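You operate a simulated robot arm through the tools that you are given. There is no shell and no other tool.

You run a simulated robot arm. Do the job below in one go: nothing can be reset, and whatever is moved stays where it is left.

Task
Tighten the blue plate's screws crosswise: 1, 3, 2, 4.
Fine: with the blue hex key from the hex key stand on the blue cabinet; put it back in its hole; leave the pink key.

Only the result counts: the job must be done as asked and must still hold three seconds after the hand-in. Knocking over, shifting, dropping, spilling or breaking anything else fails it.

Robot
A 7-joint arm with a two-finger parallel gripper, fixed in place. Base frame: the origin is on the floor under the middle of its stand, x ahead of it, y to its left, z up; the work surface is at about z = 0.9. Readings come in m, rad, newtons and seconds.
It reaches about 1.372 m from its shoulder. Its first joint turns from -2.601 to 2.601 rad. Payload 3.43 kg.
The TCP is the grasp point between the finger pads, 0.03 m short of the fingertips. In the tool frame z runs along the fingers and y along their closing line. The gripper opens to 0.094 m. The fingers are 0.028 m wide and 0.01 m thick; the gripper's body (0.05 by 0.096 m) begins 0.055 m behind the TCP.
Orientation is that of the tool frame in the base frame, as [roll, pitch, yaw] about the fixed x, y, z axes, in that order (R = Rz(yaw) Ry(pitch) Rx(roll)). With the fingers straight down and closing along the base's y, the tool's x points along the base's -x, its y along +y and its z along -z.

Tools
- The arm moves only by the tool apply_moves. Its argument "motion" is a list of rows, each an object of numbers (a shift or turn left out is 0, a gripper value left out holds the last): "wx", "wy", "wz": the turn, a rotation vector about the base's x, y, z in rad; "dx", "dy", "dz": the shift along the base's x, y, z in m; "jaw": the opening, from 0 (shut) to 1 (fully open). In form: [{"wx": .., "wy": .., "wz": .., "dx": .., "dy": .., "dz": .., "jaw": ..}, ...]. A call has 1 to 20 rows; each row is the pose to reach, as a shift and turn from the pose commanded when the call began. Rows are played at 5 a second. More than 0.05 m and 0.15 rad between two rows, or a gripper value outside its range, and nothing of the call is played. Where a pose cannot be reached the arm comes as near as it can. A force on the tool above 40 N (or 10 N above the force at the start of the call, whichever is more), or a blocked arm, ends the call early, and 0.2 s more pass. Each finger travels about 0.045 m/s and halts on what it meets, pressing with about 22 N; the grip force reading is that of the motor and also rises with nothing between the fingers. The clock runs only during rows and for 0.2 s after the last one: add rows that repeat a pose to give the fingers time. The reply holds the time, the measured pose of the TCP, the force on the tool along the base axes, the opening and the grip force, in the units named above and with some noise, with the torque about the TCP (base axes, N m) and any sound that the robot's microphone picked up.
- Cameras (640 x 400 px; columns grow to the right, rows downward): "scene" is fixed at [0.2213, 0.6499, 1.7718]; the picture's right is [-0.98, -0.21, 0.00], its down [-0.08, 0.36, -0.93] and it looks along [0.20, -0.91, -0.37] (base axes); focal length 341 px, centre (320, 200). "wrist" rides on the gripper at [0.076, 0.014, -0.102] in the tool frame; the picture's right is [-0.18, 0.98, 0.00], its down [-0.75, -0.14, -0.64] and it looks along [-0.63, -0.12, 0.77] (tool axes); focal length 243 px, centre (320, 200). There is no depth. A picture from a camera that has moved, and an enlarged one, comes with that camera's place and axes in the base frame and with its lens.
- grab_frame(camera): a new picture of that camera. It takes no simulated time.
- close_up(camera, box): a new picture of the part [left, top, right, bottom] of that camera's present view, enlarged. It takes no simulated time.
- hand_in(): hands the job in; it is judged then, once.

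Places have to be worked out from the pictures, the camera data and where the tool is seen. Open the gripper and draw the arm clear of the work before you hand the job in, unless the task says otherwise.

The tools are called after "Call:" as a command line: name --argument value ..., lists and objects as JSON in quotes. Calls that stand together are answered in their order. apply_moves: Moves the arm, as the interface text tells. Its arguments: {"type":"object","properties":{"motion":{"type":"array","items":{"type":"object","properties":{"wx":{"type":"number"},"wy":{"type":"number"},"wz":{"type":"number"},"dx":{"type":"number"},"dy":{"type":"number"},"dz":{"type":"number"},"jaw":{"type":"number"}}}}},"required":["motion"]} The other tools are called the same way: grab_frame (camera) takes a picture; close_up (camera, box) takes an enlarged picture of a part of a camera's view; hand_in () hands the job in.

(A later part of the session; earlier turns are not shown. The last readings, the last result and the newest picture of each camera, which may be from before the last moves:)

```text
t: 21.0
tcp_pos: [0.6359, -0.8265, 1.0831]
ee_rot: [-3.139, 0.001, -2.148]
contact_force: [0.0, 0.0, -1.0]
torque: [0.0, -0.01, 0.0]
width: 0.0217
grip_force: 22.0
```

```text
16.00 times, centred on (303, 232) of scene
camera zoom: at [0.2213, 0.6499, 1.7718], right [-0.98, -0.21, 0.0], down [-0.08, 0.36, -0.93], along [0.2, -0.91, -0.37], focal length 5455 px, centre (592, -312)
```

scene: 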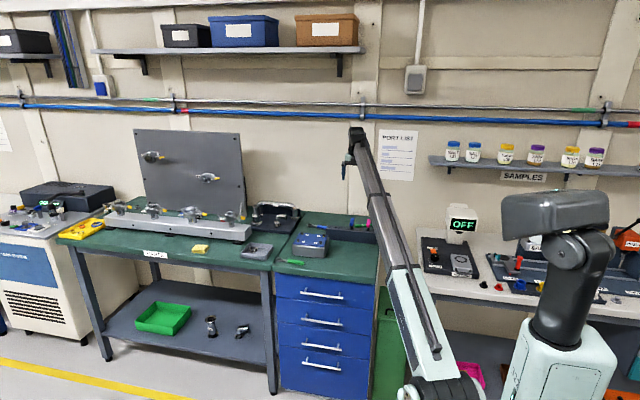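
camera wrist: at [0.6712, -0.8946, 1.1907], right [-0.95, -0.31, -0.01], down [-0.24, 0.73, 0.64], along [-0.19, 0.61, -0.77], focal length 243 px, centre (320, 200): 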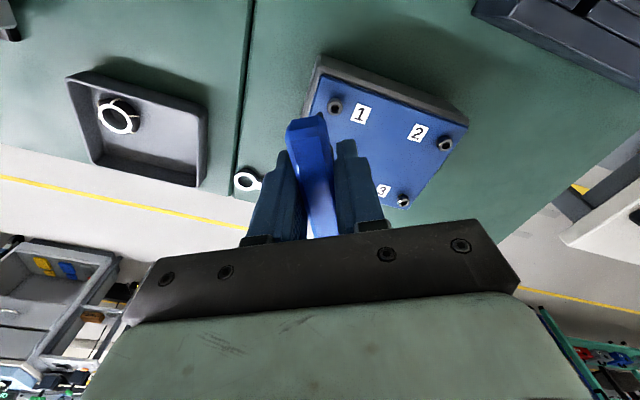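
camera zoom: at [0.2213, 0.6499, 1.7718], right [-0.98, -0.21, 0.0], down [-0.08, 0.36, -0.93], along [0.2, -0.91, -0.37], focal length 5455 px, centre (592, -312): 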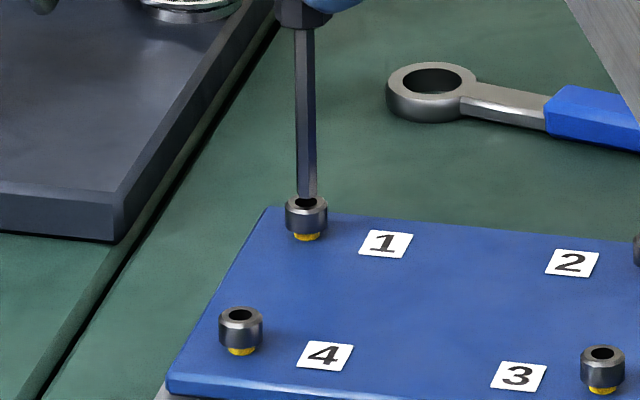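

The tip is now aligned within ~0.4 mm. I'll nudge y by -0.4 mm and lower gently into the socket.

Call:
apply_moves --motion '[{"dy": -0.0004, "dz": 0.0}, {"dy": -0.0004, "dz": -0.0015}, {"dy": -0.0004, "dz": -0.003}, {"dy": -0.0004, "dz": -0.0045}, {"dy": -0.0004, "dz": -0.006}, {"dy": -0.0004, "dz": -0.006}]'

Call:
close_up --camera "wrist" --box '[308, 95, 334, 125]'

Call:
close_up --camera "scene" --box '[298, 226, 308, 238]'

```text
t: 22.4
tcp_pos: [0.6366, -0.829, 1.078]
ee_rot: [-3.138, 0.002, -2.147]
contact_force: [0.8, 1.6, -0.1]
torque: [0.12, -0.05, 0.0]
width: 0.0218
grip_force: 22.3
```

```text
13.33 times, centred on (321, 110) of wrist
camera zoom: at [0.5829, -0.8838, 1.1811], right [-0.72, 0.69, 0.0], down [0.53, 0.56, 0.64], along [0.45, 0.46, -0.77], focal length 3235 px, centre (307, 1400)
```

zoom: 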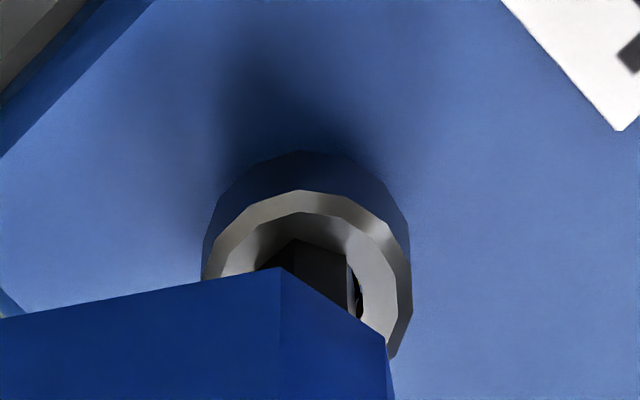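

```text
16.00 times, centred on (303, 232) of scene
camera zoom: at [0.2213, 0.6499, 1.7718], right [-0.98, -0.21, 0.0], down [-0.08, 0.36, -0.93], along [0.2, -0.91, -0.37], focal length 5455 px, centre (592, -312)
```

zoom: 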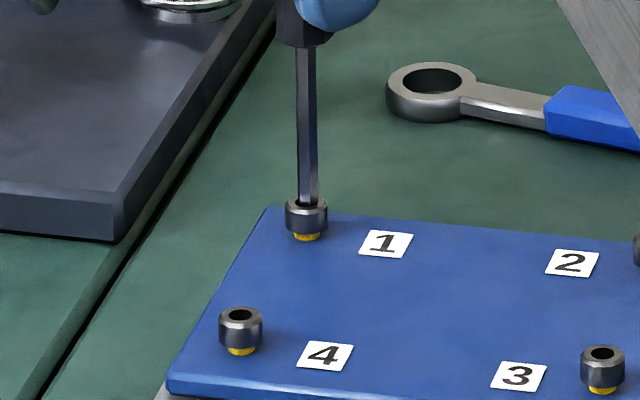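

No vertical resistance and z dropped fully, so the tip is in the socket with slight side load (+y push on tool). I'll relieve by +0.5 mm in y and continue down to seat it.

Call:
apply_moves --motion '[{"dx": 0.0002, "dy": 0.0005, "dz": 0.0}, {"dx": 0.0002, "dy": 0.0005, "dz": -0.001}, {"dx": 0.0002, "dy": 0.0005, "dz": -0.002}, {"dx": 0.0002, "dy": 0.0005, "dz": -0.003}, {"dx": 0.0002, "dy": 0.0005, "dz": -0.003}]'

Call:
close_up --camera "wrist" --box '[308, 95, 334, 125]'

Call:
close_up --camera "scene" --box '[298, 226, 308, 238]'

```text
t: 23.6
tcp_pos: [0.6371, -0.8272, 1.0748]
ee_rot: [-3.136, -0.001, -2.148]
contact_force: [-0.4, -0.6, 16.6]
torque: [-0.02, 0.05, 0.0]
width: 0.0218
grip_force: 21.9
```

```text
13.33 times, centred on (321, 110) of wrist
camera zoom: at [0.5834, -0.8828, 1.1793], right [-0.72, 0.69, 0.0], down [0.53, 0.56, 0.64], along [0.45, 0.46, -0.77], focal length 3235 px, centre (307, 1400)
```

zoom: 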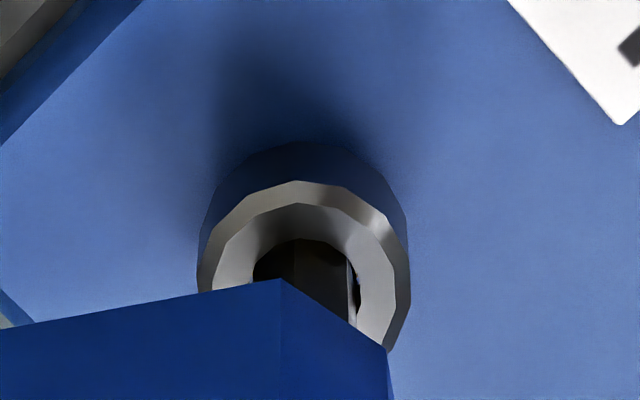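

```text
16.00 times, centred on (303, 232) of scene
camera zoom: at [0.2213, 0.6499, 1.7718], right [-0.98, -0.21, 0.0], down [-0.08, 0.36, -0.93], along [0.2, -0.91, -0.37], focal length 5455 px, centre (592, -312)
```

zoom: 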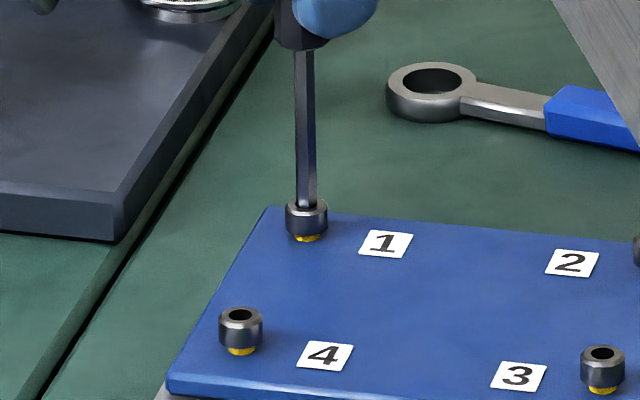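

The tip has bottomed out (16.6 N upward, no side load). I'll ease the press slightly and turn clockwise (negative wz) a modest amount to test engagement.

Call:
apply_moves --motion '[{"dz": 0.0006}, {"dz": 0.0006, "wz": -0.08}, {"dz": 0.0006, "wz": -0.16}, {"dz": 0.0006, "wz": -0.24}, {"dz": 0.0006, "wz": -0.32}, {"dz": 0.0006, "wz": -0.32}]'

Call:
close_up --camera "wrist" --box '[308, 95, 334, 125]'

Call:
close_up --camera "scene" --box '[298, 226, 308, 238]'

```text
t: 25.0
tcp_pos: [0.6362, -0.8277, 1.0749]
ee_rot: [-3.138, 0.003, -2.469]
contact_force: [1.0, -0.2, 7.5]
torque: [-0.03, -0.1, -0.01]
width: 0.0217
grip_force: 21.8
```

```text
13.33 times, centred on (321, 110) of wrist
camera zoom: at [0.5685, -0.8626, 1.1789], right [-0.47, 0.88, 0.0], down [0.68, 0.36, 0.64], along [0.57, 0.3, -0.77], focal length 3235 px, centre (307, 1400)
```

zoom: 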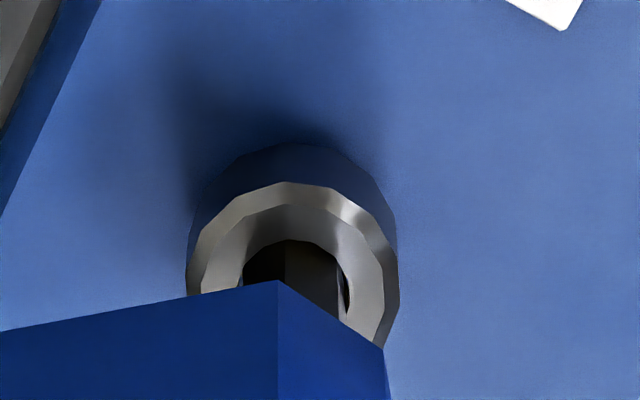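

```text
16.00 times, centred on (303, 232) of scene
camera zoom: at [0.2213, 0.6499, 1.7718], right [-0.98, -0.21, 0.0], down [-0.08, 0.36, -0.93], along [0.2, -0.91, -0.37], focal length 5455 px, centre (592, -312)
```

zoom: 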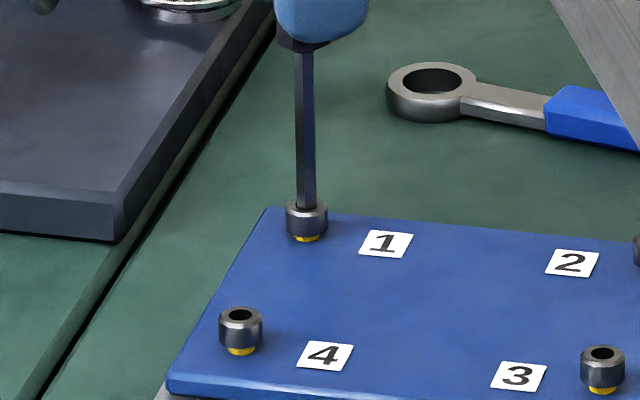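

Fz eased to 7.5 N with no torque resistance yet; the head looks slightly lower. I'll keep turning clockwise and watch torque, height and sound.

Call:
apply_moves --motion '[{"wz": -0.1}, {"wz": -0.2}, {"wz": -0.3}, {"wz": -0.4}, {"wz": -0.5}, {"wz": -0.6}, {"wz": -0.6}]'

Call:
close_up --camera "wrist" --box '[308, 95, 334, 125]'

Call:
close_up --camera "scene" --box '[298, 226, 308, 238]'

```text
t: 26.6
tcp_pos: [0.6369, -0.8277, 1.0737]
ee_rot: [-3.138, 0.0, -3.069]
contact_force: [1.4, 1.2, -1.0]
torque: [0.05, -0.16, 0.03]
width: 0.0218
grip_force: 22.0
```

```text
13.33 times, centred on (321, 110) of wrist
camera zoom: at [0.56, -0.8181, 1.1787], right [0.11, 0.99, 0.0], down [0.76, -0.08, 0.64], along [0.64, -0.08, -0.77], focal length 3235 px, centre (307, 1400)
```

zoom: 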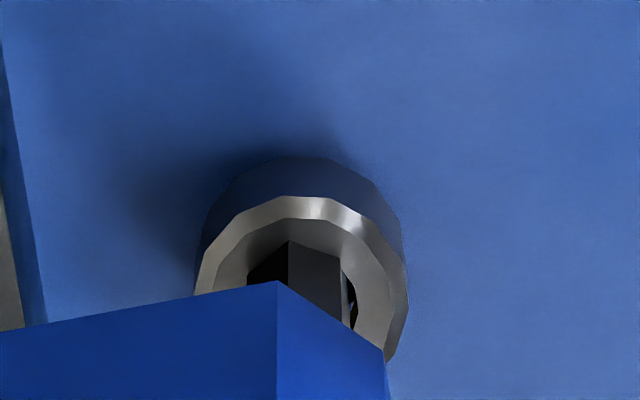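

```text
16.00 times, centred on (303, 232) of scene
camera zoom: at [0.2213, 0.6499, 1.7718], right [-0.98, -0.21, 0.0], down [-0.08, 0.36, -0.93], along [0.2, -0.91, -0.37], focal length 5455 px, centre (592, -312)
```

zoom: 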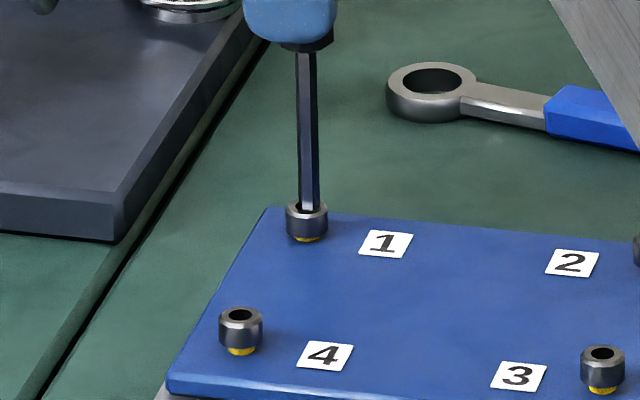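

The screw is threading down with the key (yellow band shrinking, vertical force gone). I'll continue clockwise with a slight follow-down.

Call:
apply_moves --motion '[{"dx": 0.0003, "dy": 0.0002, "dz": -0.0008, "wz": -0.1}, {"dx": 0.0003, "dy": 0.0002, "dz": -0.001, "wz": -0.2}, {"dx": 0.0003, "dy": 0.0002, "dz": -0.001, "wz": -0.3}, {"dx": 0.0003, "dy": 0.0002, "dz": -0.001, "wz": -0.4}, {"dx": 0.0003, "dy": 0.0002, "dz": -0.0012, "wz": -0.5}, {"dx": 0.0003, "dy": 0.0002, "dz": -0.0012, "wz": -0.6}, {"dx": 0.0003, "dy": 0.0002, "dz": -0.0012, "wz": -0.6}]'

Call:
close_up --camera "wrist" --box '[308, 95, 334, 125]'

Call:
close_up --camera "scene" --box '[298, 226, 308, 238]'

```text
t: 28.2
tcp_pos: [0.6359, -0.8271, 1.0741]
ee_rot: [-3.138, 0.002, 2.612]
contact_force: [0.7, -1.6, 0.1]
torque: [-0.14, -0.19, 0.02]
width: 0.0216
grip_force: 21.7
```

```text
13.33 times, centred on (321, 110) of wrist
camera zoom: at [0.5787, -0.7756, 1.1773], right [0.65, 0.76, 0.0], down [0.58, -0.5, 0.64], along [0.48, -0.42, -0.77], focal length 3235 px, centre (307, 1400)
```

zoom: 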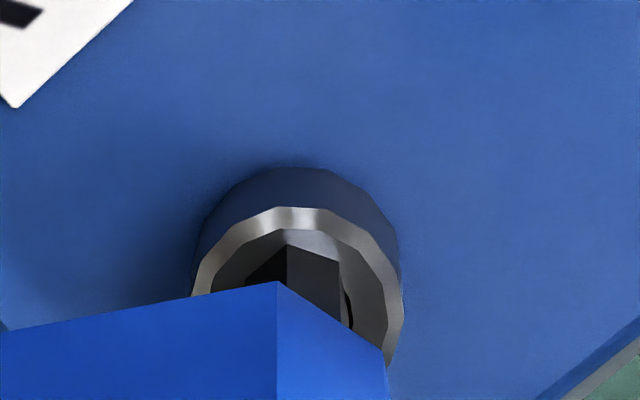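

```text
16.00 times, centred on (303, 232) of scene
camera zoom: at [0.2213, 0.6499, 1.7718], right [-0.98, -0.21, 0.0], down [-0.08, 0.36, -0.93], along [0.2, -0.91, -0.37], focal length 5455 px, centre (592, -312)
```

zoom: 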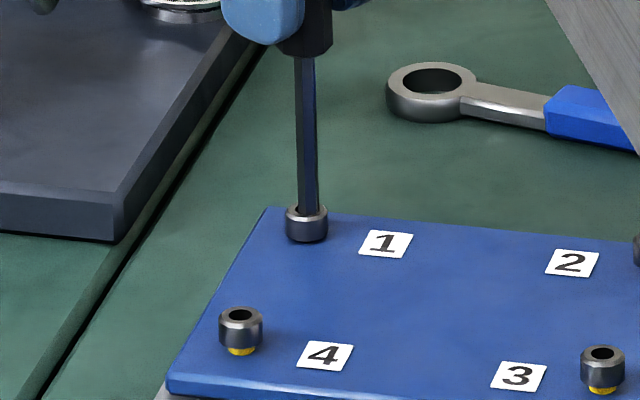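

The yellow band has disappeared, so the head is nearly seated. I'll keep turning clockwise until torque builds or a sound is reported.

Call:
apply_moves --motion '[{"dz": -0.0005, "wz": -0.08}, {"dz": -0.0008, "wz": -0.16}, {"dz": -0.0008, "wz": -0.24}, {"dz": -0.0008, "wz": -0.32}, {"dz": -0.0008, "wz": -0.4}, {"dz": -0.0008, "wz": -0.4}]'

Call:
close_up --camera "scene" --box '[298, 226, 308, 238]'

```text
t: 29.6
tcp_pos: [0.6362, -0.8277, 1.0744]
ee_rot: [-3.137, 0.001, 2.214]
contact_force: [1.4, 0.1, 2.4]
torque: [-0.08, -0.08, 0.08]
width: 0.0217
grip_force: 22.3
```

```text
16.00 times, centred on (303, 232) of scene
camera zoom: at [0.2213, 0.6499, 1.7718], right [-0.98, -0.21, 0.0], down [-0.08, 0.36, -0.93], along [0.2, -0.91, -0.37], focal length 5455 px, centre (592, -312)
```

zoom: 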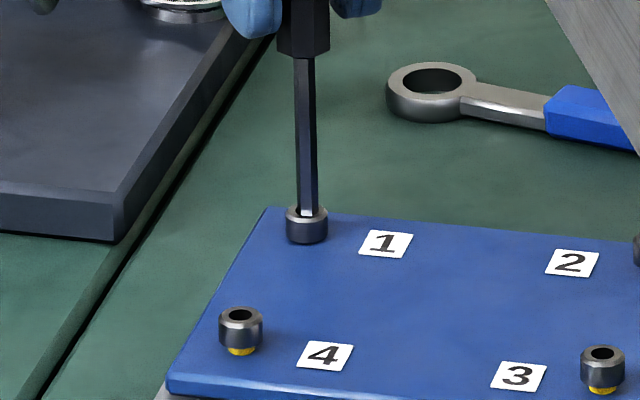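

Torque about z is starting to build (0.08 N·m). Continuing clockwise in small steps.

Call:
apply_moves --motion '[{"wz": -0.07}, {"wz": -0.14}, {"wz": -0.21}, {"wz": -0.28}, {"wz": -0.28}]'

Call:
close_up --camera "scene" --box '[298, 226, 308, 238]'

Call:
close_up --camera "wrist" --box '[308, 95, 334, 125]'

```text
t: 30.8
tcp_pos: [0.6358, -0.8272, 1.0727]
ee_rot: [-3.138, 0.003, 1.935]
contact_force: [0.9, -2.4, 1.3]
torque: [-0.23, -0.1, 0.05]
width: 0.0219
grip_force: 22.3
```

```text
16.00 times, centred on (303, 232) of scene
camera zoom: at [0.2213, 0.6499, 1.7718], right [-0.98, -0.21, 0.0], down [-0.08, 0.36, -0.93], along [0.2, -0.91, -0.37], focal length 5455 px, centre (592, -312)
```

zoom: 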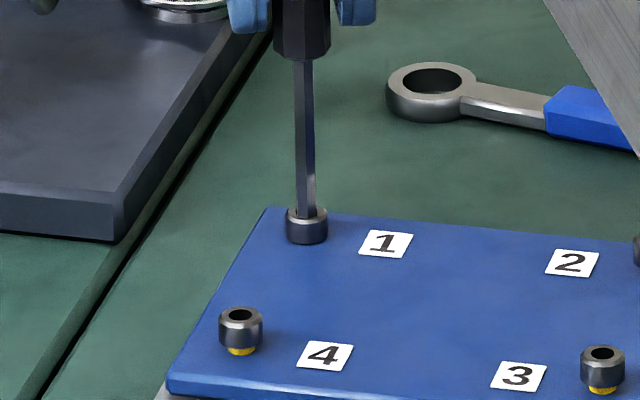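

```text
13.33 times, centred on (321, 110) of wrist
camera zoom: at [0.6239, -0.7503, 1.1764], right [0.98, 0.18, 0.0], down [0.14, -0.75, 0.64], along [0.11, -0.63, -0.77], focal length 3235 px, centre (307, 1400)
```

zoom: 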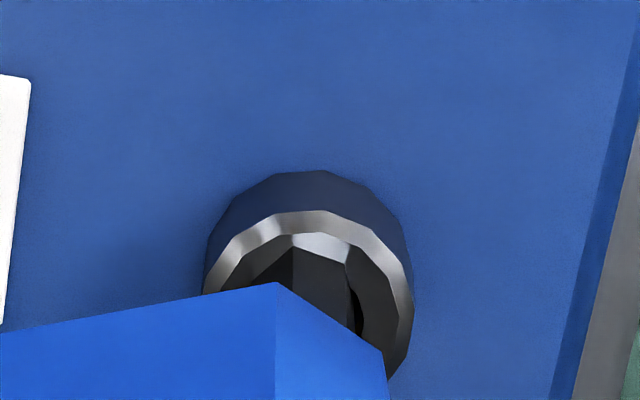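

Still turning without much resistance; relieving a small side load while continuing clockwise.

Call:
apply_moves --motion '[{"dx": 0.0002, "dy": -0.0005, "wz": -0.08}, {"dx": 0.0002, "dy": -0.0005, "wz": -0.16}, {"dx": 0.0002, "dy": -0.0005, "dz": -0.0003, "wz": -0.24}, {"dx": 0.0002, "dy": -0.0005, "dz": -0.0003, "wz": -0.32}, {"dx": 0.0002, "dy": -0.0005, "dz": -0.0003, "wz": -0.4}, {"dx": 0.0002, "dy": -0.0005, "dz": -0.0003, "wz": -0.4}]'

Call:
close_up --camera "scene" --box '[298, 226, 308, 238]'

Call:
close_up --camera "wrist" --box '[308, 95, 334, 125]'

```text
t: 32.2
tcp_pos: [0.6363, -0.8279, 1.0726]
ee_rot: [-3.138, 0.001, 1.535]
contact_force: [0.2, -0.7, -1.2]
torque: [-0.09, 0.02, 0.08]
width: 0.0215
grip_force: 22.2
```

```text
16.00 times, centred on (303, 232) of scene
camera zoom: at [0.2213, 0.6499, 1.7718], right [-0.98, -0.21, 0.0], down [-0.08, 0.36, -0.93], along [0.2, -0.91, -0.37], focal length 5455 px, centre (592, -312)
```

zoom: 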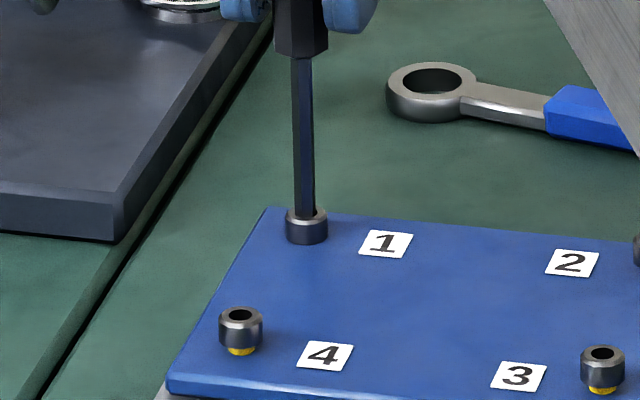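

```text
13.33 times, centred on (321, 110) of wrist
camera zoom: at [0.6552, -0.7521, 1.1766], right [0.98, -0.22, 0.0], down [-0.17, -0.75, 0.64], along [-0.14, -0.63, -0.77], focal length 3235 px, centre (307, 1400)
```

zoom: 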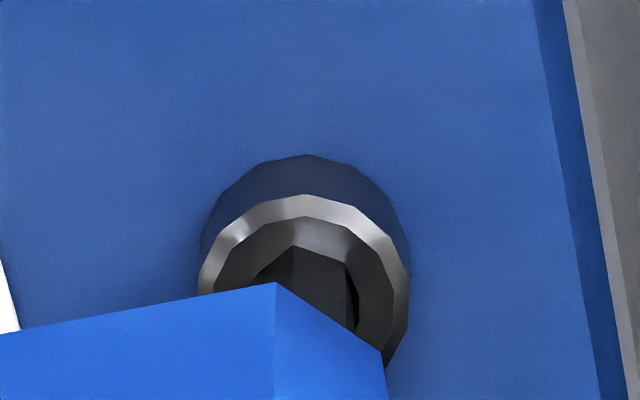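

The head looks seated in height, but torque is low and the tip is no longer pressing. I'll follow down ~1.5 mm to reseat the tip, then continue turning.

Call:
apply_moves --motion '[{"dz": -0.0008}, {"dz": -0.0016}, {"dz": -0.0016, "wz": -0.07}, {"dz": -0.0016, "wz": -0.14}, {"dz": -0.0016, "wz": -0.21}, {"dz": -0.0016, "wz": -0.21}]'

Call:
close_up --camera "wrist" --box '[308, 95, 334, 125]'

Call:
close_up --camera "scene" --box '[298, 226, 308, 238]'

```text
t: 33.6
tcp_pos: [0.636, -0.8285, 1.0719]
ee_rot: [-3.139, 0.002, 1.326]
contact_force: [-0.1, -1.9, 7.8]
torque: [-0.23, 0.04, 0.18]
width: 0.0215
grip_force: 22.0
```

```text
13.33 times, centred on (321, 110) of wrist
camera zoom: at [0.6702, -0.7571, 1.1754], right [0.91, -0.42, 0.0], down [-0.32, -0.7, 0.64], along [-0.27, -0.58, -0.77], focal length 3235 px, centre (307, 1400)
```

zoom: 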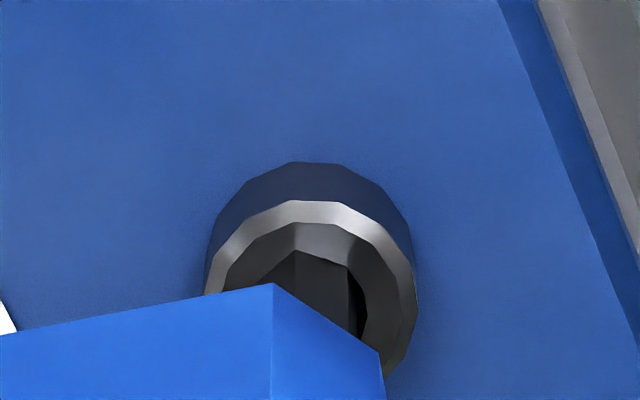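

```text
16.00 times, centred on (303, 232) of scene
camera zoom: at [0.2213, 0.6499, 1.7718], right [-0.98, -0.21, 0.0], down [-0.08, 0.36, -0.93], along [0.2, -0.91, -0.37], focal length 5455 px, centre (592, -312)
```

zoom: 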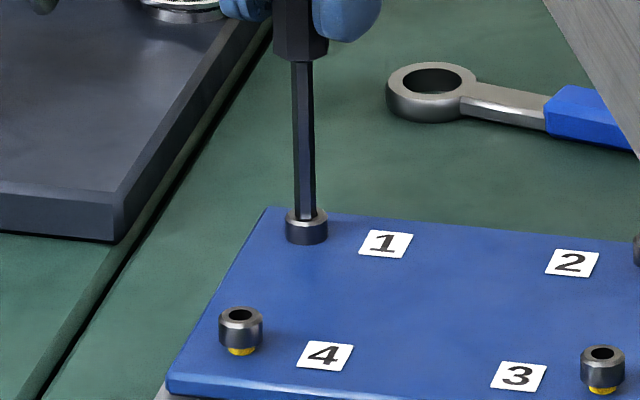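

Torque about z rose to 0.18 N·m with the tip seated. Continuing in small steps to see if it tightens.

Call:
apply_moves --motion '[{"dy": -0.0003, "wz": -0.05}, {"dy": -0.0003, "wz": -0.1}, {"dy": -0.0003, "wz": -0.15}, {"dy": -0.0003, "wz": -0.2}, {"dy": -0.0003, "wz": -0.2}]'

Call:
close_up --camera "wrist" --box '[308, 95, 334, 125]'

Call:
grab_frame --camera "wrist"

```text
t: 34.8
tcp_pos: [0.6366, -0.8275, 1.0711]
ee_rot: [-3.138, 0.002, 1.125]
contact_force: [-0.4, -0.8, 14.5]
torque: [-0.08, 0.01, 0.26]
width: 0.0219
grip_force: 21.5
```

```text
13.33 times, centred on (321, 110) of wrist
camera zoom: at [0.6833, -0.7648, 1.1752], right [0.81, -0.59, 0.0], down [-0.45, -0.62, 0.64], along [-0.38, -0.52, -0.77], focal length 3235 px, centre (307, 1400)
```

zoom: 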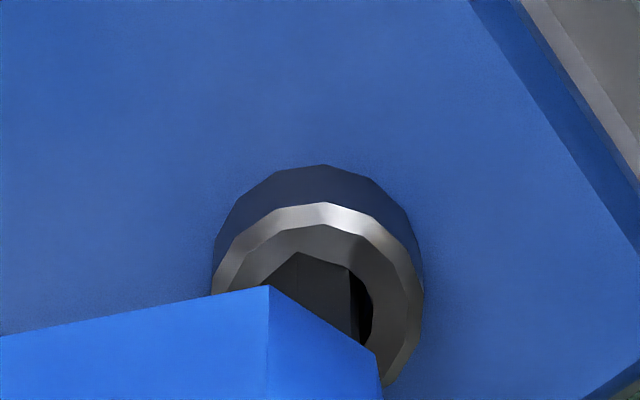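

```text
taken
camera wrist: at [0.6833, -0.7648, 1.1752], right [0.81, -0.59, 0.0], down [-0.45, -0.62, 0.64], along [-0.38, -0.52, -0.77], focal length 243 px, centre (320, 200)
```

wrist: 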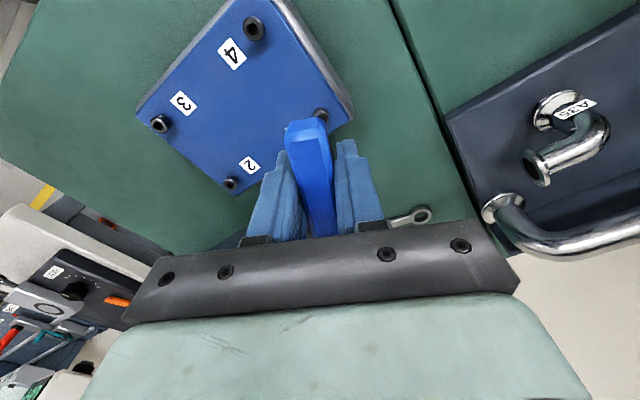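

Torque is now 0.26 N·m. I need to know whether the screw is still turning with the key, so I'll zoom in tightly on the head and then turn a little further for comparison.

Call:
close_up --camera "wrist" --box '[311, 102, 331, 120]'

Call:
close_up --camera "wrist" --box '[270, 95, 370, 165]'

Call:
close_up --camera "scene" --box '[298, 232, 306, 240]'

```text
16.00 times, centred on (321, 111) of wrist
camera zoom: at [0.6833, -0.7648, 1.1752], right [0.81, -0.59, 0.0], down [-0.45, -0.62, 0.64], along [-0.38, -0.52, -0.77], focal length 3882 px, centre (304, 1624)
```

zoom: 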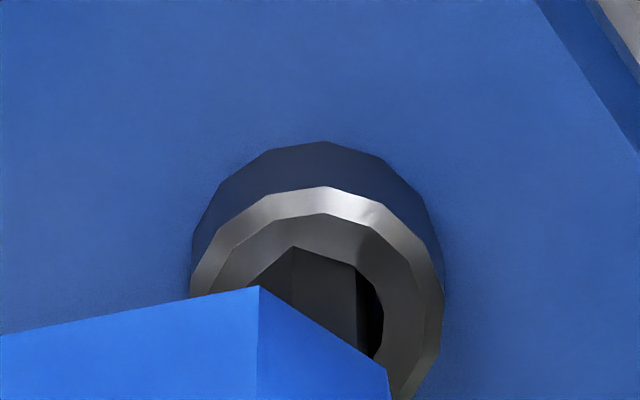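

```text
5.71 times, centred on (320, 130) of wrist
camera zoom: at [0.6833, -0.7648, 1.1752], right [0.81, -0.59, 0.0], down [-0.45, -0.62, 0.64], along [-0.38, -0.52, -0.77], focal length 1386 px, centre (320, 600)
```

zoom: 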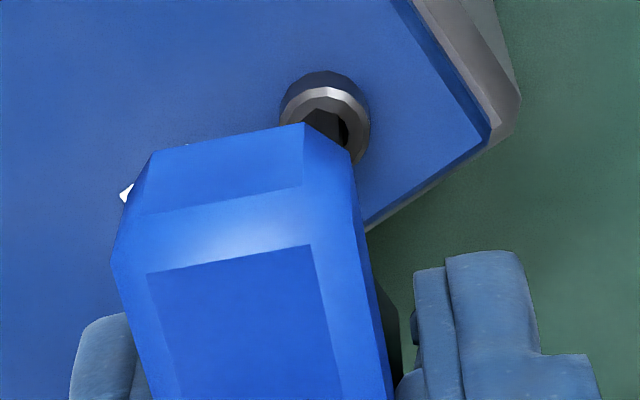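

```text
16.00 times, centred on (302, 236) of scene
camera zoom: at [0.2213, 0.6499, 1.7718], right [-0.98, -0.21, 0.0], down [-0.08, 0.36, -0.93], along [0.2, -0.91, -0.37], focal length 5455 px, centre (608, -376)
```

zoom: 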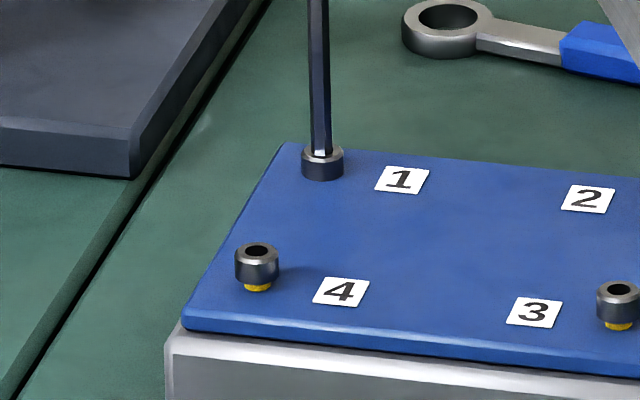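

Comparing the handle's angle in the grip with the original grasp image.

Call:
close_up --camera "wrist" --box '[200, 80, 440, 250]'

```text
2.35 times, centred on (320, 165) of wrist
camera zoom: at [0.6833, -0.7648, 1.1752], right [0.81, -0.59, 0.0], down [-0.45, -0.62, 0.64], along [-0.38, -0.52, -0.77], focal length 571 px, centre (320, 282)
```

zoom: 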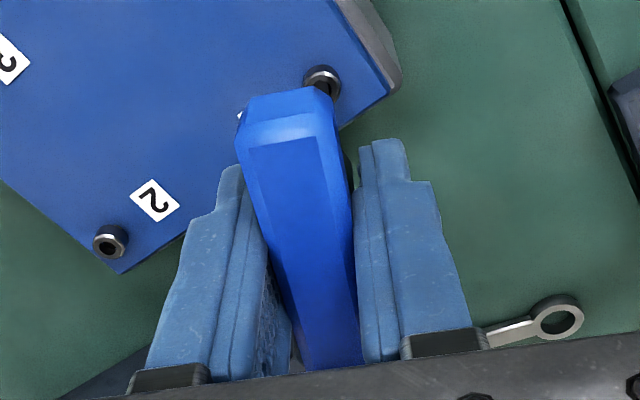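

The key is still aligned in the grip. I'll turn a further 0.15 rad and compare the head facets and torque.

Call:
apply_moves --motion '[{"wz": -0.05}, {"wz": -0.1}, {"wz": -0.15}, {"wz": -0.15}]'

Call:
close_up --camera "wrist" --box '[311, 102, 331, 120]'

Call:
close_up --camera "scene" --box '[298, 232, 306, 240]'

```text
t: 35.8
tcp_pos: [0.6366, -0.8271, 1.0706]
ee_rot: [-3.139, 0.002, 0.974]
contact_force: [-0.5, -1.8, 15.7]
torque: [-0.18, 0.05, 0.23]
width: 0.0215
grip_force: 21.8
```

```text
16.00 times, centred on (321, 111) of wrist
camera zoom: at [0.6924, -0.7721, 1.1749], right [0.71, -0.7, 0.0], down [-0.54, -0.54, 0.64], along [-0.45, -0.46, -0.77], focal length 3882 px, centre (304, 1624)
```

zoom: 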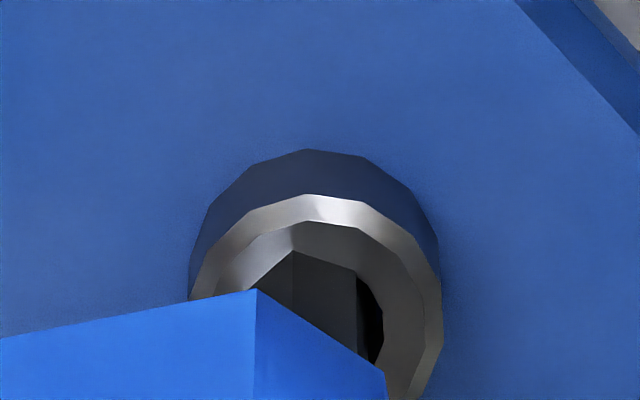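

```text
16.00 times, centred on (302, 236) of scene
camera zoom: at [0.2213, 0.6499, 1.7718], right [-0.98, -0.21, 0.0], down [-0.08, 0.36, -0.93], along [0.2, -0.91, -0.37], focal length 5455 px, centre (608, -376)
```

zoom: 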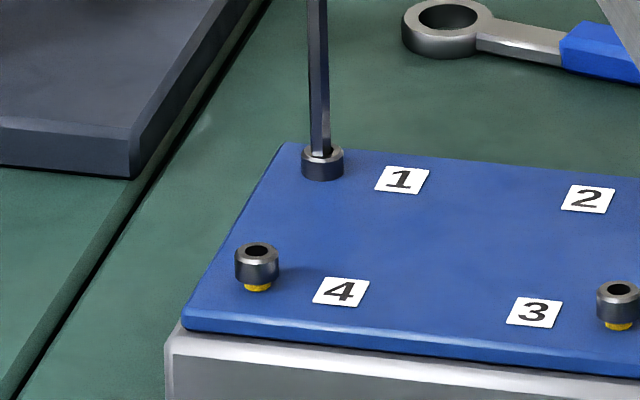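

The head's facets stay fixed in the world now while the key creeps in the socket at ~0.25 N·m, so screw 1 appears to have hit its stop (tight), with the key slipping its small hex overlap. I'll lift out and inspect the seated head.

Call:
apply_moves --motion '[{"dz": 0.005}, {"dz": 0.012}, {"dz": 0.025}, {"dz": 0.025}]'

Call:
close_up --camera "wrist" --box '[306, 84, 334, 112]'

Call:
close_up --camera "scene" --box '[290, 222, 314, 242]'

```text
t: 36.8
tcp_pos: [0.6362, -0.8288, 1.0963]
ee_rot: [-3.139, 0.001, 0.975]
contact_force: [0.6, -0.9, -0.8]
torque: [0.03, 0.02, 0.0]
width: 0.022
grip_force: 22.4
```

```text
14.29 times, centred on (320, 98) of wrist
camera zoom: at [0.6923, -0.7736, 1.2], right [0.71, -0.7, 0.0], down [-0.54, -0.55, 0.64], along [-0.45, -0.45, -0.77], focal length 3466 px, centre (320, 1657)
```

zoom: 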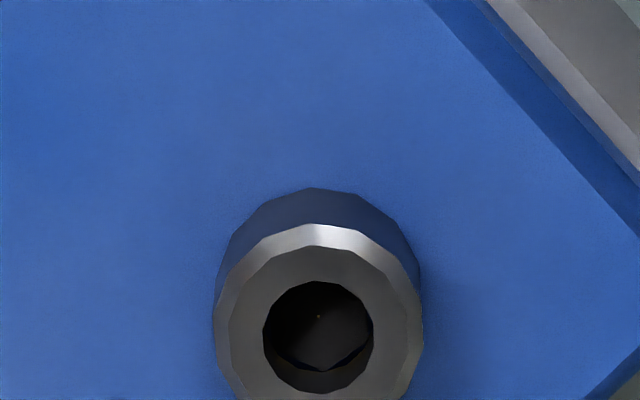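

```text
16.00 times, centred on (302, 232) of scene
camera zoom: at [0.2213, 0.6499, 1.7718], right [-0.98, -0.21, 0.0], down [-0.08, 0.36, -0.93], along [0.2, -0.91, -0.37], focal length 5455 px, centre (608, -312)
```

zoom: 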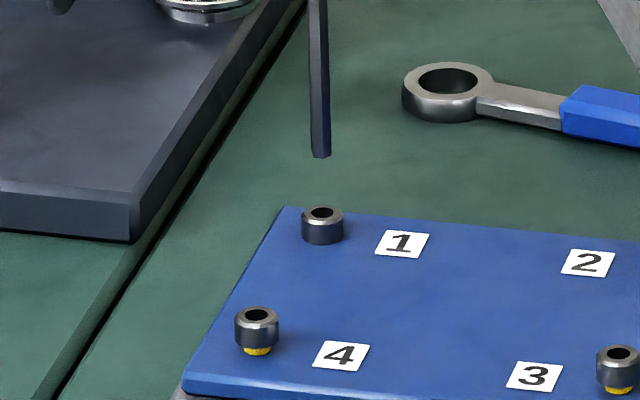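

Screw 1 is now fully seated (no yellow). To be sure it's really tight, I'll reinsert along the same line, turn another ~0.5 rad while reading torque, and then compare the socket orientation afterwards.

Call:
apply_moves --motion '[{"dz": -0.012}, {"dz": -0.02}, {"dz": -0.0247}, {"dz": -0.0247, "wz": -0.08}, {"dz": -0.0247, "wz": -0.16}, {"dz": -0.0247, "wz": -0.24}]'

Call:
close_up --camera "wrist" --box '[308, 95, 334, 125]'

```text
t: 38.2
tcp_pos: [0.6373, -0.8277, 1.0703]
ee_rot: [-3.14, 0.0, 0.732]
contact_force: [-1.6, -1.7, 3.0]
torque: [-0.07, 0.11, 0.08]
width: 0.0217
grip_force: 21.9
```

```text
13.33 times, centred on (321, 110) of wrist
camera zoom: at [0.7044, -0.7877, 1.1754], right [0.52, -0.85, 0.0], down [-0.65, -0.4, 0.64], along [-0.55, -0.33, -0.77], focal length 3235 px, centre (307, 1400)
```

zoom: 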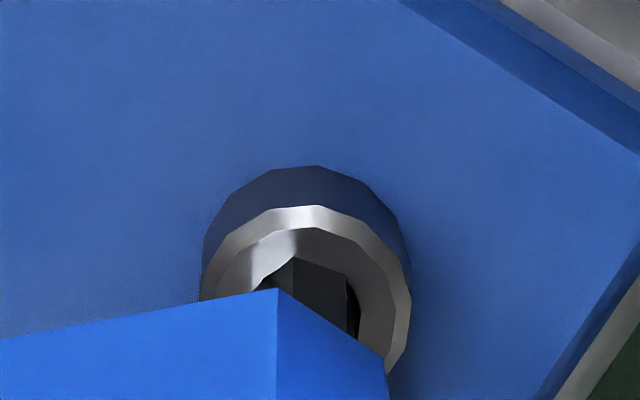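

Torque is low at this point; continuing to complete the test turn, then lifting to inspect the socket orientation.

Call:
apply_moves --motion '[{"wz": -0.08}, {"wz": -0.16}, {"wz": -0.24}, {"wz": -0.24}]'

Call:
apply_moves --motion '[{"dz": 0.006}, {"dz": 0.014}, {"dz": 0.025}, {"dz": 0.025}]'

Call:
close_up --camera "wrist" --box '[306, 84, 334, 112]'

```text
t: 39.2
tcp_pos: [0.6365, -0.827, 1.0713]
ee_rot: [-3.138, 0.002, 0.495]
contact_force: [-1.5, -0.6, 3.6]
torque: [-0.11, 0.11, 0.13]
width: 0.0219
grip_force: 21.9
```

```text
t: 40.2
tcp_pos: [0.6363, -0.8289, 1.0976]
ee_rot: [-3.139, 0.002, 0.495]
contact_force: [-0.7, 0.6, -0.4]
torque: [0.02, 0.01, 0.0]
width: 0.0217
grip_force: 22.5
```

```text
14.29 times, centred on (320, 98) of wrist
camera zoom: at [0.7124, -0.8042, 1.2006], right [0.3, -0.95, 0.0], down [-0.73, -0.24, 0.64], along [-0.61, -0.19, -0.77], focal length 3466 px, centre (320, 1657)
```

zoom: 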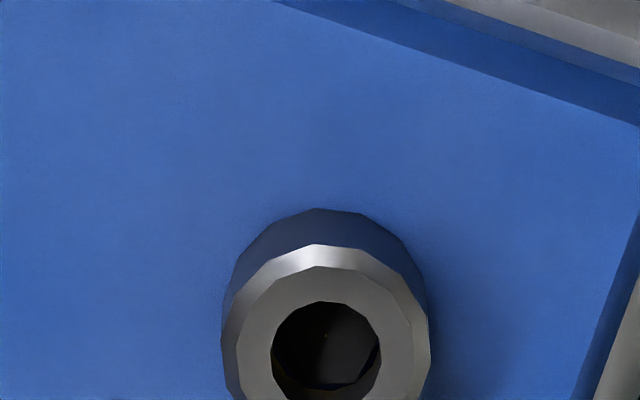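

Zooming to confirm the socket orientation after the extra 27° turn.

Call:
close_up --camera "wrist" --box '[313, 100, 329, 116]'

```text
16.00 times, centred on (321, 108) of wrist
camera zoom: at [0.7124, -0.8042, 1.2006], right [0.3, -0.95, 0.0], down [-0.73, -0.24, 0.64], along [-0.61, -0.19, -0.77], focal length 3882 px, centre (304, 1672)
```

zoom: 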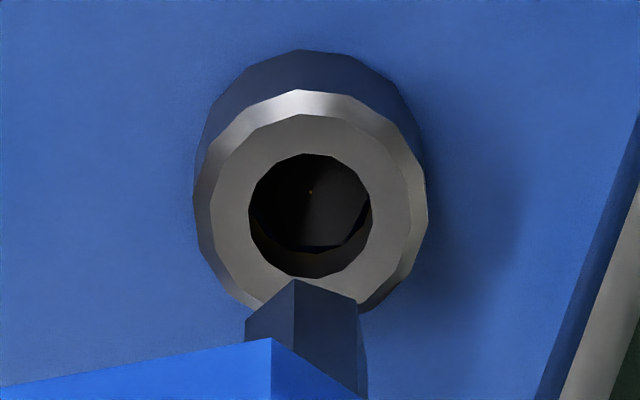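

The hexagon stayed essentially put in the world while the key turned 27° further, and the head is flush with no yellow: screw 1 is at its stop. Next is screw 3 at about (0.522, -0.7525); I'll lift, travel there and rotate the wrist back counter-clockwise in the air.

Call:
apply_moves --motion '[{"dz": 0.03}, {"dx": -0.006, "dy": 0.004, "dz": 0.03, "wz": 0.14}, {"dx": -0.012, "dy": 0.008, "dz": 0.03, "wz": 0.28}, {"dx": -0.018, "dy": 0.012, "dz": 0.03, "wz": 0.42}, {"dx": -0.024, "dy": 0.016, "dz": 0.03, "wz": 0.56}, {"dx": -0.03, "dy": 0.02, "dz": 0.03, "wz": 0.7}, {"dx": -0.036, "dy": 0.024, "dz": 0.03, "wz": 0.84}, {"dx": -0.042, "dy": 0.028, "dz": 0.03, "wz": 0.98}, {"dx": -0.048, "dy": 0.032, "dz": 0.03, "wz": 1.12}, {"dx": -0.054, "dy": 0.036, "dz": 0.03, "wz": 1.26}, {"dx": -0.06, "dy": 0.04, "dz": 0.03, "wz": 1.4}, {"dx": -0.066, "dy": 0.044, "dz": 0.03, "wz": 1.54}, {"dx": -0.072, "dy": 0.048, "dz": 0.03, "wz": 1.68}, {"dx": -0.079, "dy": 0.052, "dz": 0.03, "wz": 1.82}, {"dx": -0.086, "dy": 0.057, "dz": 0.03, "wz": 1.96}, {"dx": -0.093, "dy": 0.062, "dz": 0.03, "wz": 2.1}, {"dx": -0.1, "dy": 0.067, "dz": 0.03, "wz": 2.24}, {"dx": -0.107, "dy": 0.071, "dz": 0.03, "wz": 2.38}, {"dx": -0.1143, "dy": 0.0752, "dz": 0.03, "wz": 2.52}, {"dx": -0.1143, "dy": 0.0752, "dz": 0.03, "wz": 2.66}]'

Call:
apply_moves --motion '[{"wz": 0.14}, {"wz": 0.28}, {"wz": 0.42}, {"wz": 0.56}, {"wz": 0.7}, {"wz": 0.84}, {"wz": 0.97}, {"wz": 0.97}, {"wz": 0.97}]'

Call:
grab_frame --camera "wrist"

Call:
close_up --camera "scene" --box '[285, 205, 345, 265]'

```text
t: 44.4
tcp_pos: [0.5204, -0.752, 1.1265]
ee_rot: [-3.139, 0.0, -3.127]
contact_force: [0.2, -0.7, -0.7]
torque: [-0.01, -0.01, 0.0]
width: 0.0216
grip_force: 22.4
```

```text
t: 46.4
tcp_pos: [0.5215, -0.7528, 1.1279]
ee_rot: [-3.137, 0.0, -2.156]
contact_force: [0.6, -0.4, -0.8]
torque: [-0.01, -0.02, 0.04]
width: 0.022
grip_force: 21.9
```

```text
taken
camera wrist: at [0.4686, -0.8077, 1.2306], right [-0.72, 0.7, 0.0], down [0.53, 0.55, 0.64], along [0.45, 0.46, -0.77], focal length 243 px, centre (320, 200)
```

wrist: 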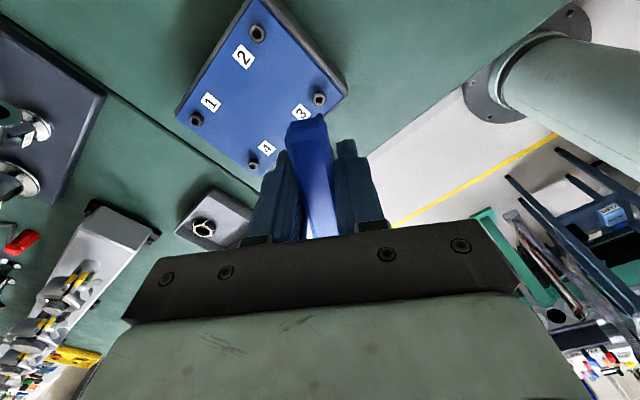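

```text
6.67 times, centred on (315, 235) of scene
camera zoom: at [0.2213, 0.6499, 1.7718], right [-0.98, -0.21, 0.0], down [-0.08, 0.36, -0.93], along [0.2, -0.91, -0.37], focal length 2273 px, centre (353, -33)
```

zoom: 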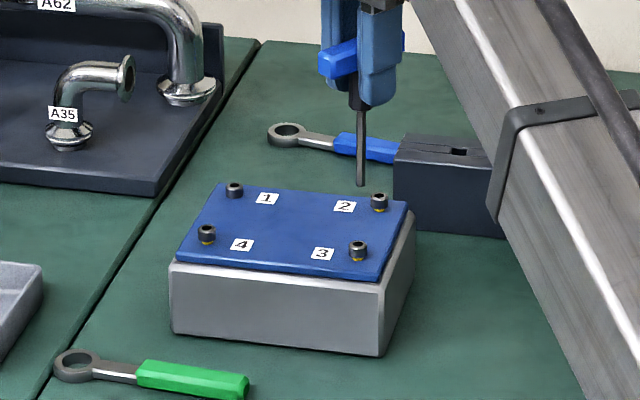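

Screw 3 is right below the tip. Zooming to read its socket orientation and the tip offset.

Call:
close_up --camera "wrist" --box '[308, 90, 330, 118]'

Call:
close_up --camera "wrist" --box '[311, 91, 327, 107]'

Call:
close_up --camera "scene" --box '[305, 228, 325, 248]'

```text
14.29 times, centred on (319, 104) of wrist
camera zoom: at [0.4686, -0.8077, 1.2306], right [-0.72, 0.7, 0.0], down [0.53, 0.55, 0.64], along [0.45, 0.46, -0.77], focal length 3466 px, centre (334, 1571)
```

zoom: 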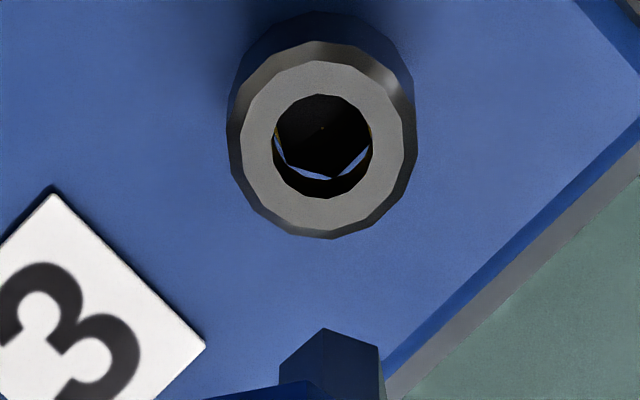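

```text
16.00 times, centred on (319, 99) of wrist
camera zoom: at [0.4686, -0.8077, 1.2306], right [-0.72, 0.7, 0.0], down [0.53, 0.55, 0.64], along [0.45, 0.46, -0.77], focal length 3882 px, centre (336, 1816)
```

zoom: 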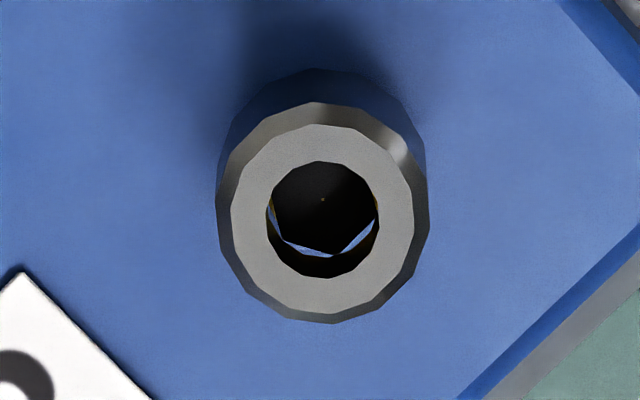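

```text
16.00 times, centred on (315, 238) of scene
camera zoom: at [0.2213, 0.6499, 1.7718], right [-0.98, -0.21, 0.0], down [-0.08, 0.36, -0.93], along [0.2, -0.91, -0.37], focal length 5455 px, centre (400, -408)
```

zoom: 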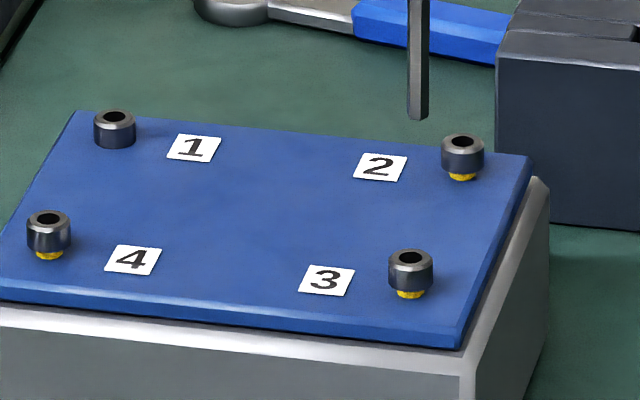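

Screw 3's hexagon reads ~58° (mod 60), matching the present yaw. The tip needs about (+2.4, +1.3) mm; I'll correct, trim yaw by +0.04 and lower to ~7 mm above the head.

Call:
apply_moves --motion '[{"dx": 0.0024, "dy": 0.0013, "dz": -0.01, "wz": 0.04}, {"dx": 0.0024, "dy": 0.0013, "dz": -0.025, "wz": 0.04}, {"dx": 0.0024, "dy": 0.0013, "dz": -0.038, "wz": 0.04}, {"dx": 0.0024, "dy": 0.0013, "dz": -0.044, "wz": 0.04}, {"dx": 0.0024, "dy": 0.0013, "dz": -0.044, "wz": 0.04}]'

Call:
close_up --camera "wrist" --box '[308, 95, 334, 125]'

Call:
close_up --camera "scene" --box '[305, 230, 325, 250]'

```text
t: 47.6
tcp_pos: [0.5243, -0.7512, 1.0831]
ee_rot: [-3.137, 0.001, -2.12]
contact_force: [0.1, -0.7, 0.0]
torque: [0.03, -0.03, 0.01]
width: 0.0219
grip_force: 22.5
```

```text
13.33 times, centred on (321, 110) of wrist
camera zoom: at [0.4738, -0.8083, 1.1863], right [-0.74, 0.67, 0.0], down [0.51, 0.57, 0.64], along [0.43, 0.48, -0.77], focal length 3235 px, centre (307, 1400)
```

zoom: 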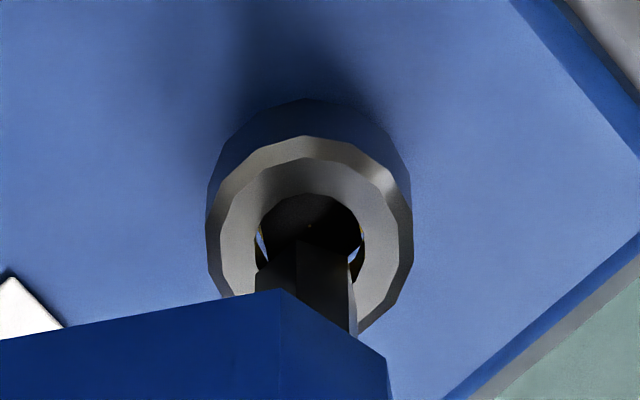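

```text
16.00 times, centred on (315, 240) of scene
camera zoom: at [0.2213, 0.6499, 1.7718], right [-0.98, -0.21, 0.0], down [-0.08, 0.36, -0.93], along [0.2, -0.91, -0.37], focal length 5455 px, centre (400, -440)
```

zoom: 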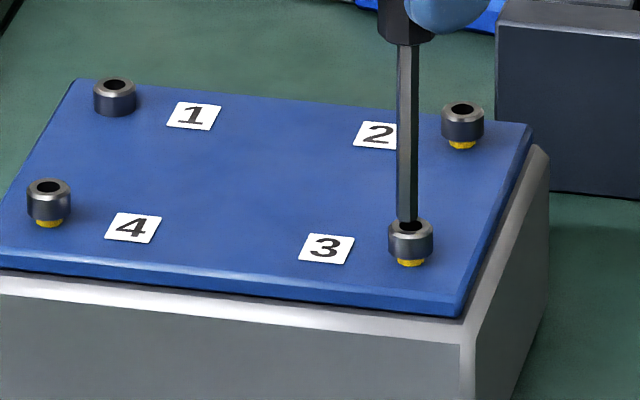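

The scene view suggests the tip is only ~2 mm above the head. I'll zoom both views tighter to settle the offset before inserting.

Call:
close_up --camera "scene" --box '[311, 238, 319, 246]'

Call:
close_up --camera "wrist" --box '[313, 104, 327, 120]'

```text
16.00 times, centred on (315, 242) of scene
camera zoom: at [0.2213, 0.6499, 1.7718], right [-0.98, -0.21, 0.0], down [-0.08, 0.36, -0.93], along [0.2, -0.91, -0.37], focal length 5455 px, centre (400, -472)
```

zoom: 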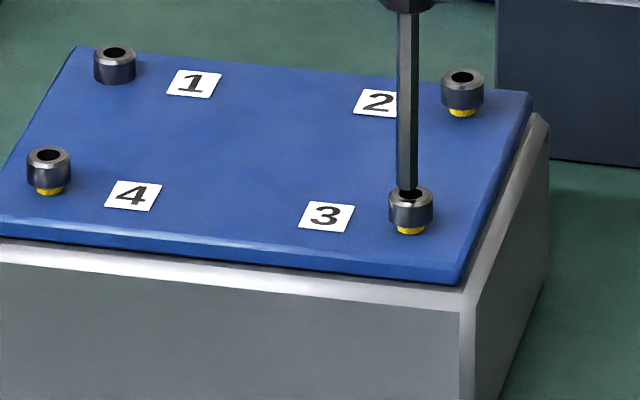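

```text
16.00 times, centred on (320, 112) of wrist
camera zoom: at [0.4738, -0.8083, 1.1863], right [-0.74, 0.67, 0.0], down [0.51, 0.57, 0.64], along [0.43, 0.48, -0.77], focal length 3882 px, centre (320, 1608)
```

zoom: 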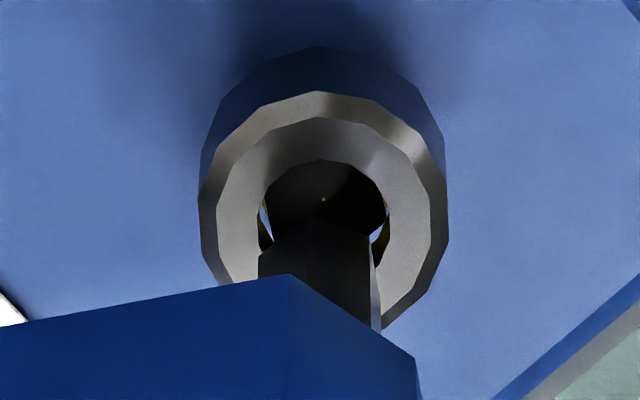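

Reconciling both views, the tip is overshooting by roughly 1–2 mm along the camera's look direction. I'll shift by (-1.1, -1.1) mm, lower 1 mm, and re-check.

Call:
apply_moves --motion '[{"dx": -0.0011, "dy": -0.0011, "dz": 0.0}, {"dx": -0.0011, "dy": -0.0011, "dz": -0.001}, {"dx": -0.0011, "dy": -0.0011, "dz": -0.001}]'

Call:
close_up --camera "scene" --box '[311, 238, 319, 246]'

Call:
close_up --camera "wrist" --box '[313, 104, 327, 120]'

```text
t: 48.4
tcp_pos: [0.5249, -0.7514, 1.0815]
ee_rot: [-3.139, 0.0, -2.12]
contact_force: [0.6, -0.4, -0.1]
torque: [-0.02, 0.02, -0.03]
width: 0.0216
grip_force: 22.1
```

```text
16.00 times, centred on (315, 242) of scene
camera zoom: at [0.2213, 0.6499, 1.7718], right [-0.98, -0.21, 0.0], down [-0.08, 0.36, -0.93], along [0.2, -0.91, -0.37], focal length 5455 px, centre (400, -472)
```

zoom: 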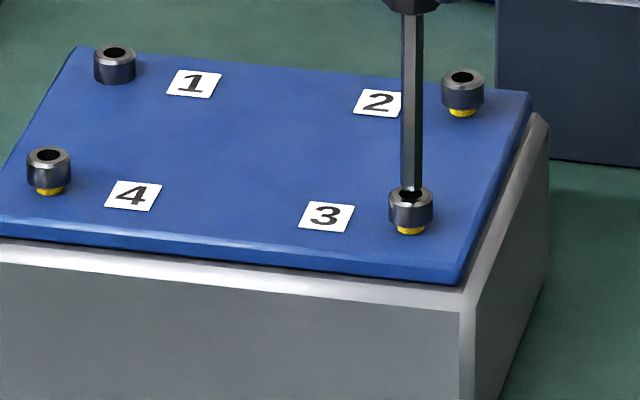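

```text
16.00 times, centred on (320, 112) of wrist
camera zoom: at [0.4727, -0.8096, 1.1855], right [-0.74, 0.67, 0.0], down [0.51, 0.57, 0.64], along [0.43, 0.48, -0.77], focal length 3882 px, centre (320, 1608)
```

zoom: 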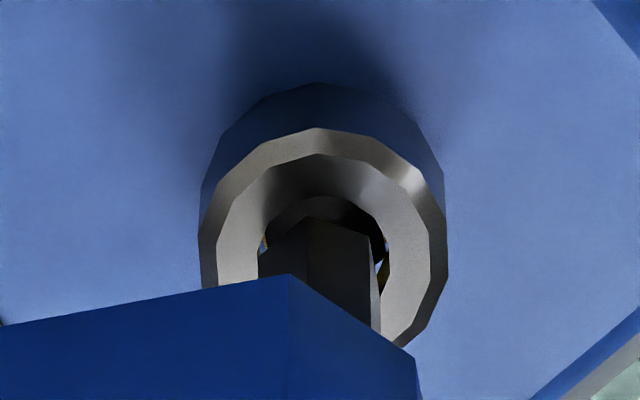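

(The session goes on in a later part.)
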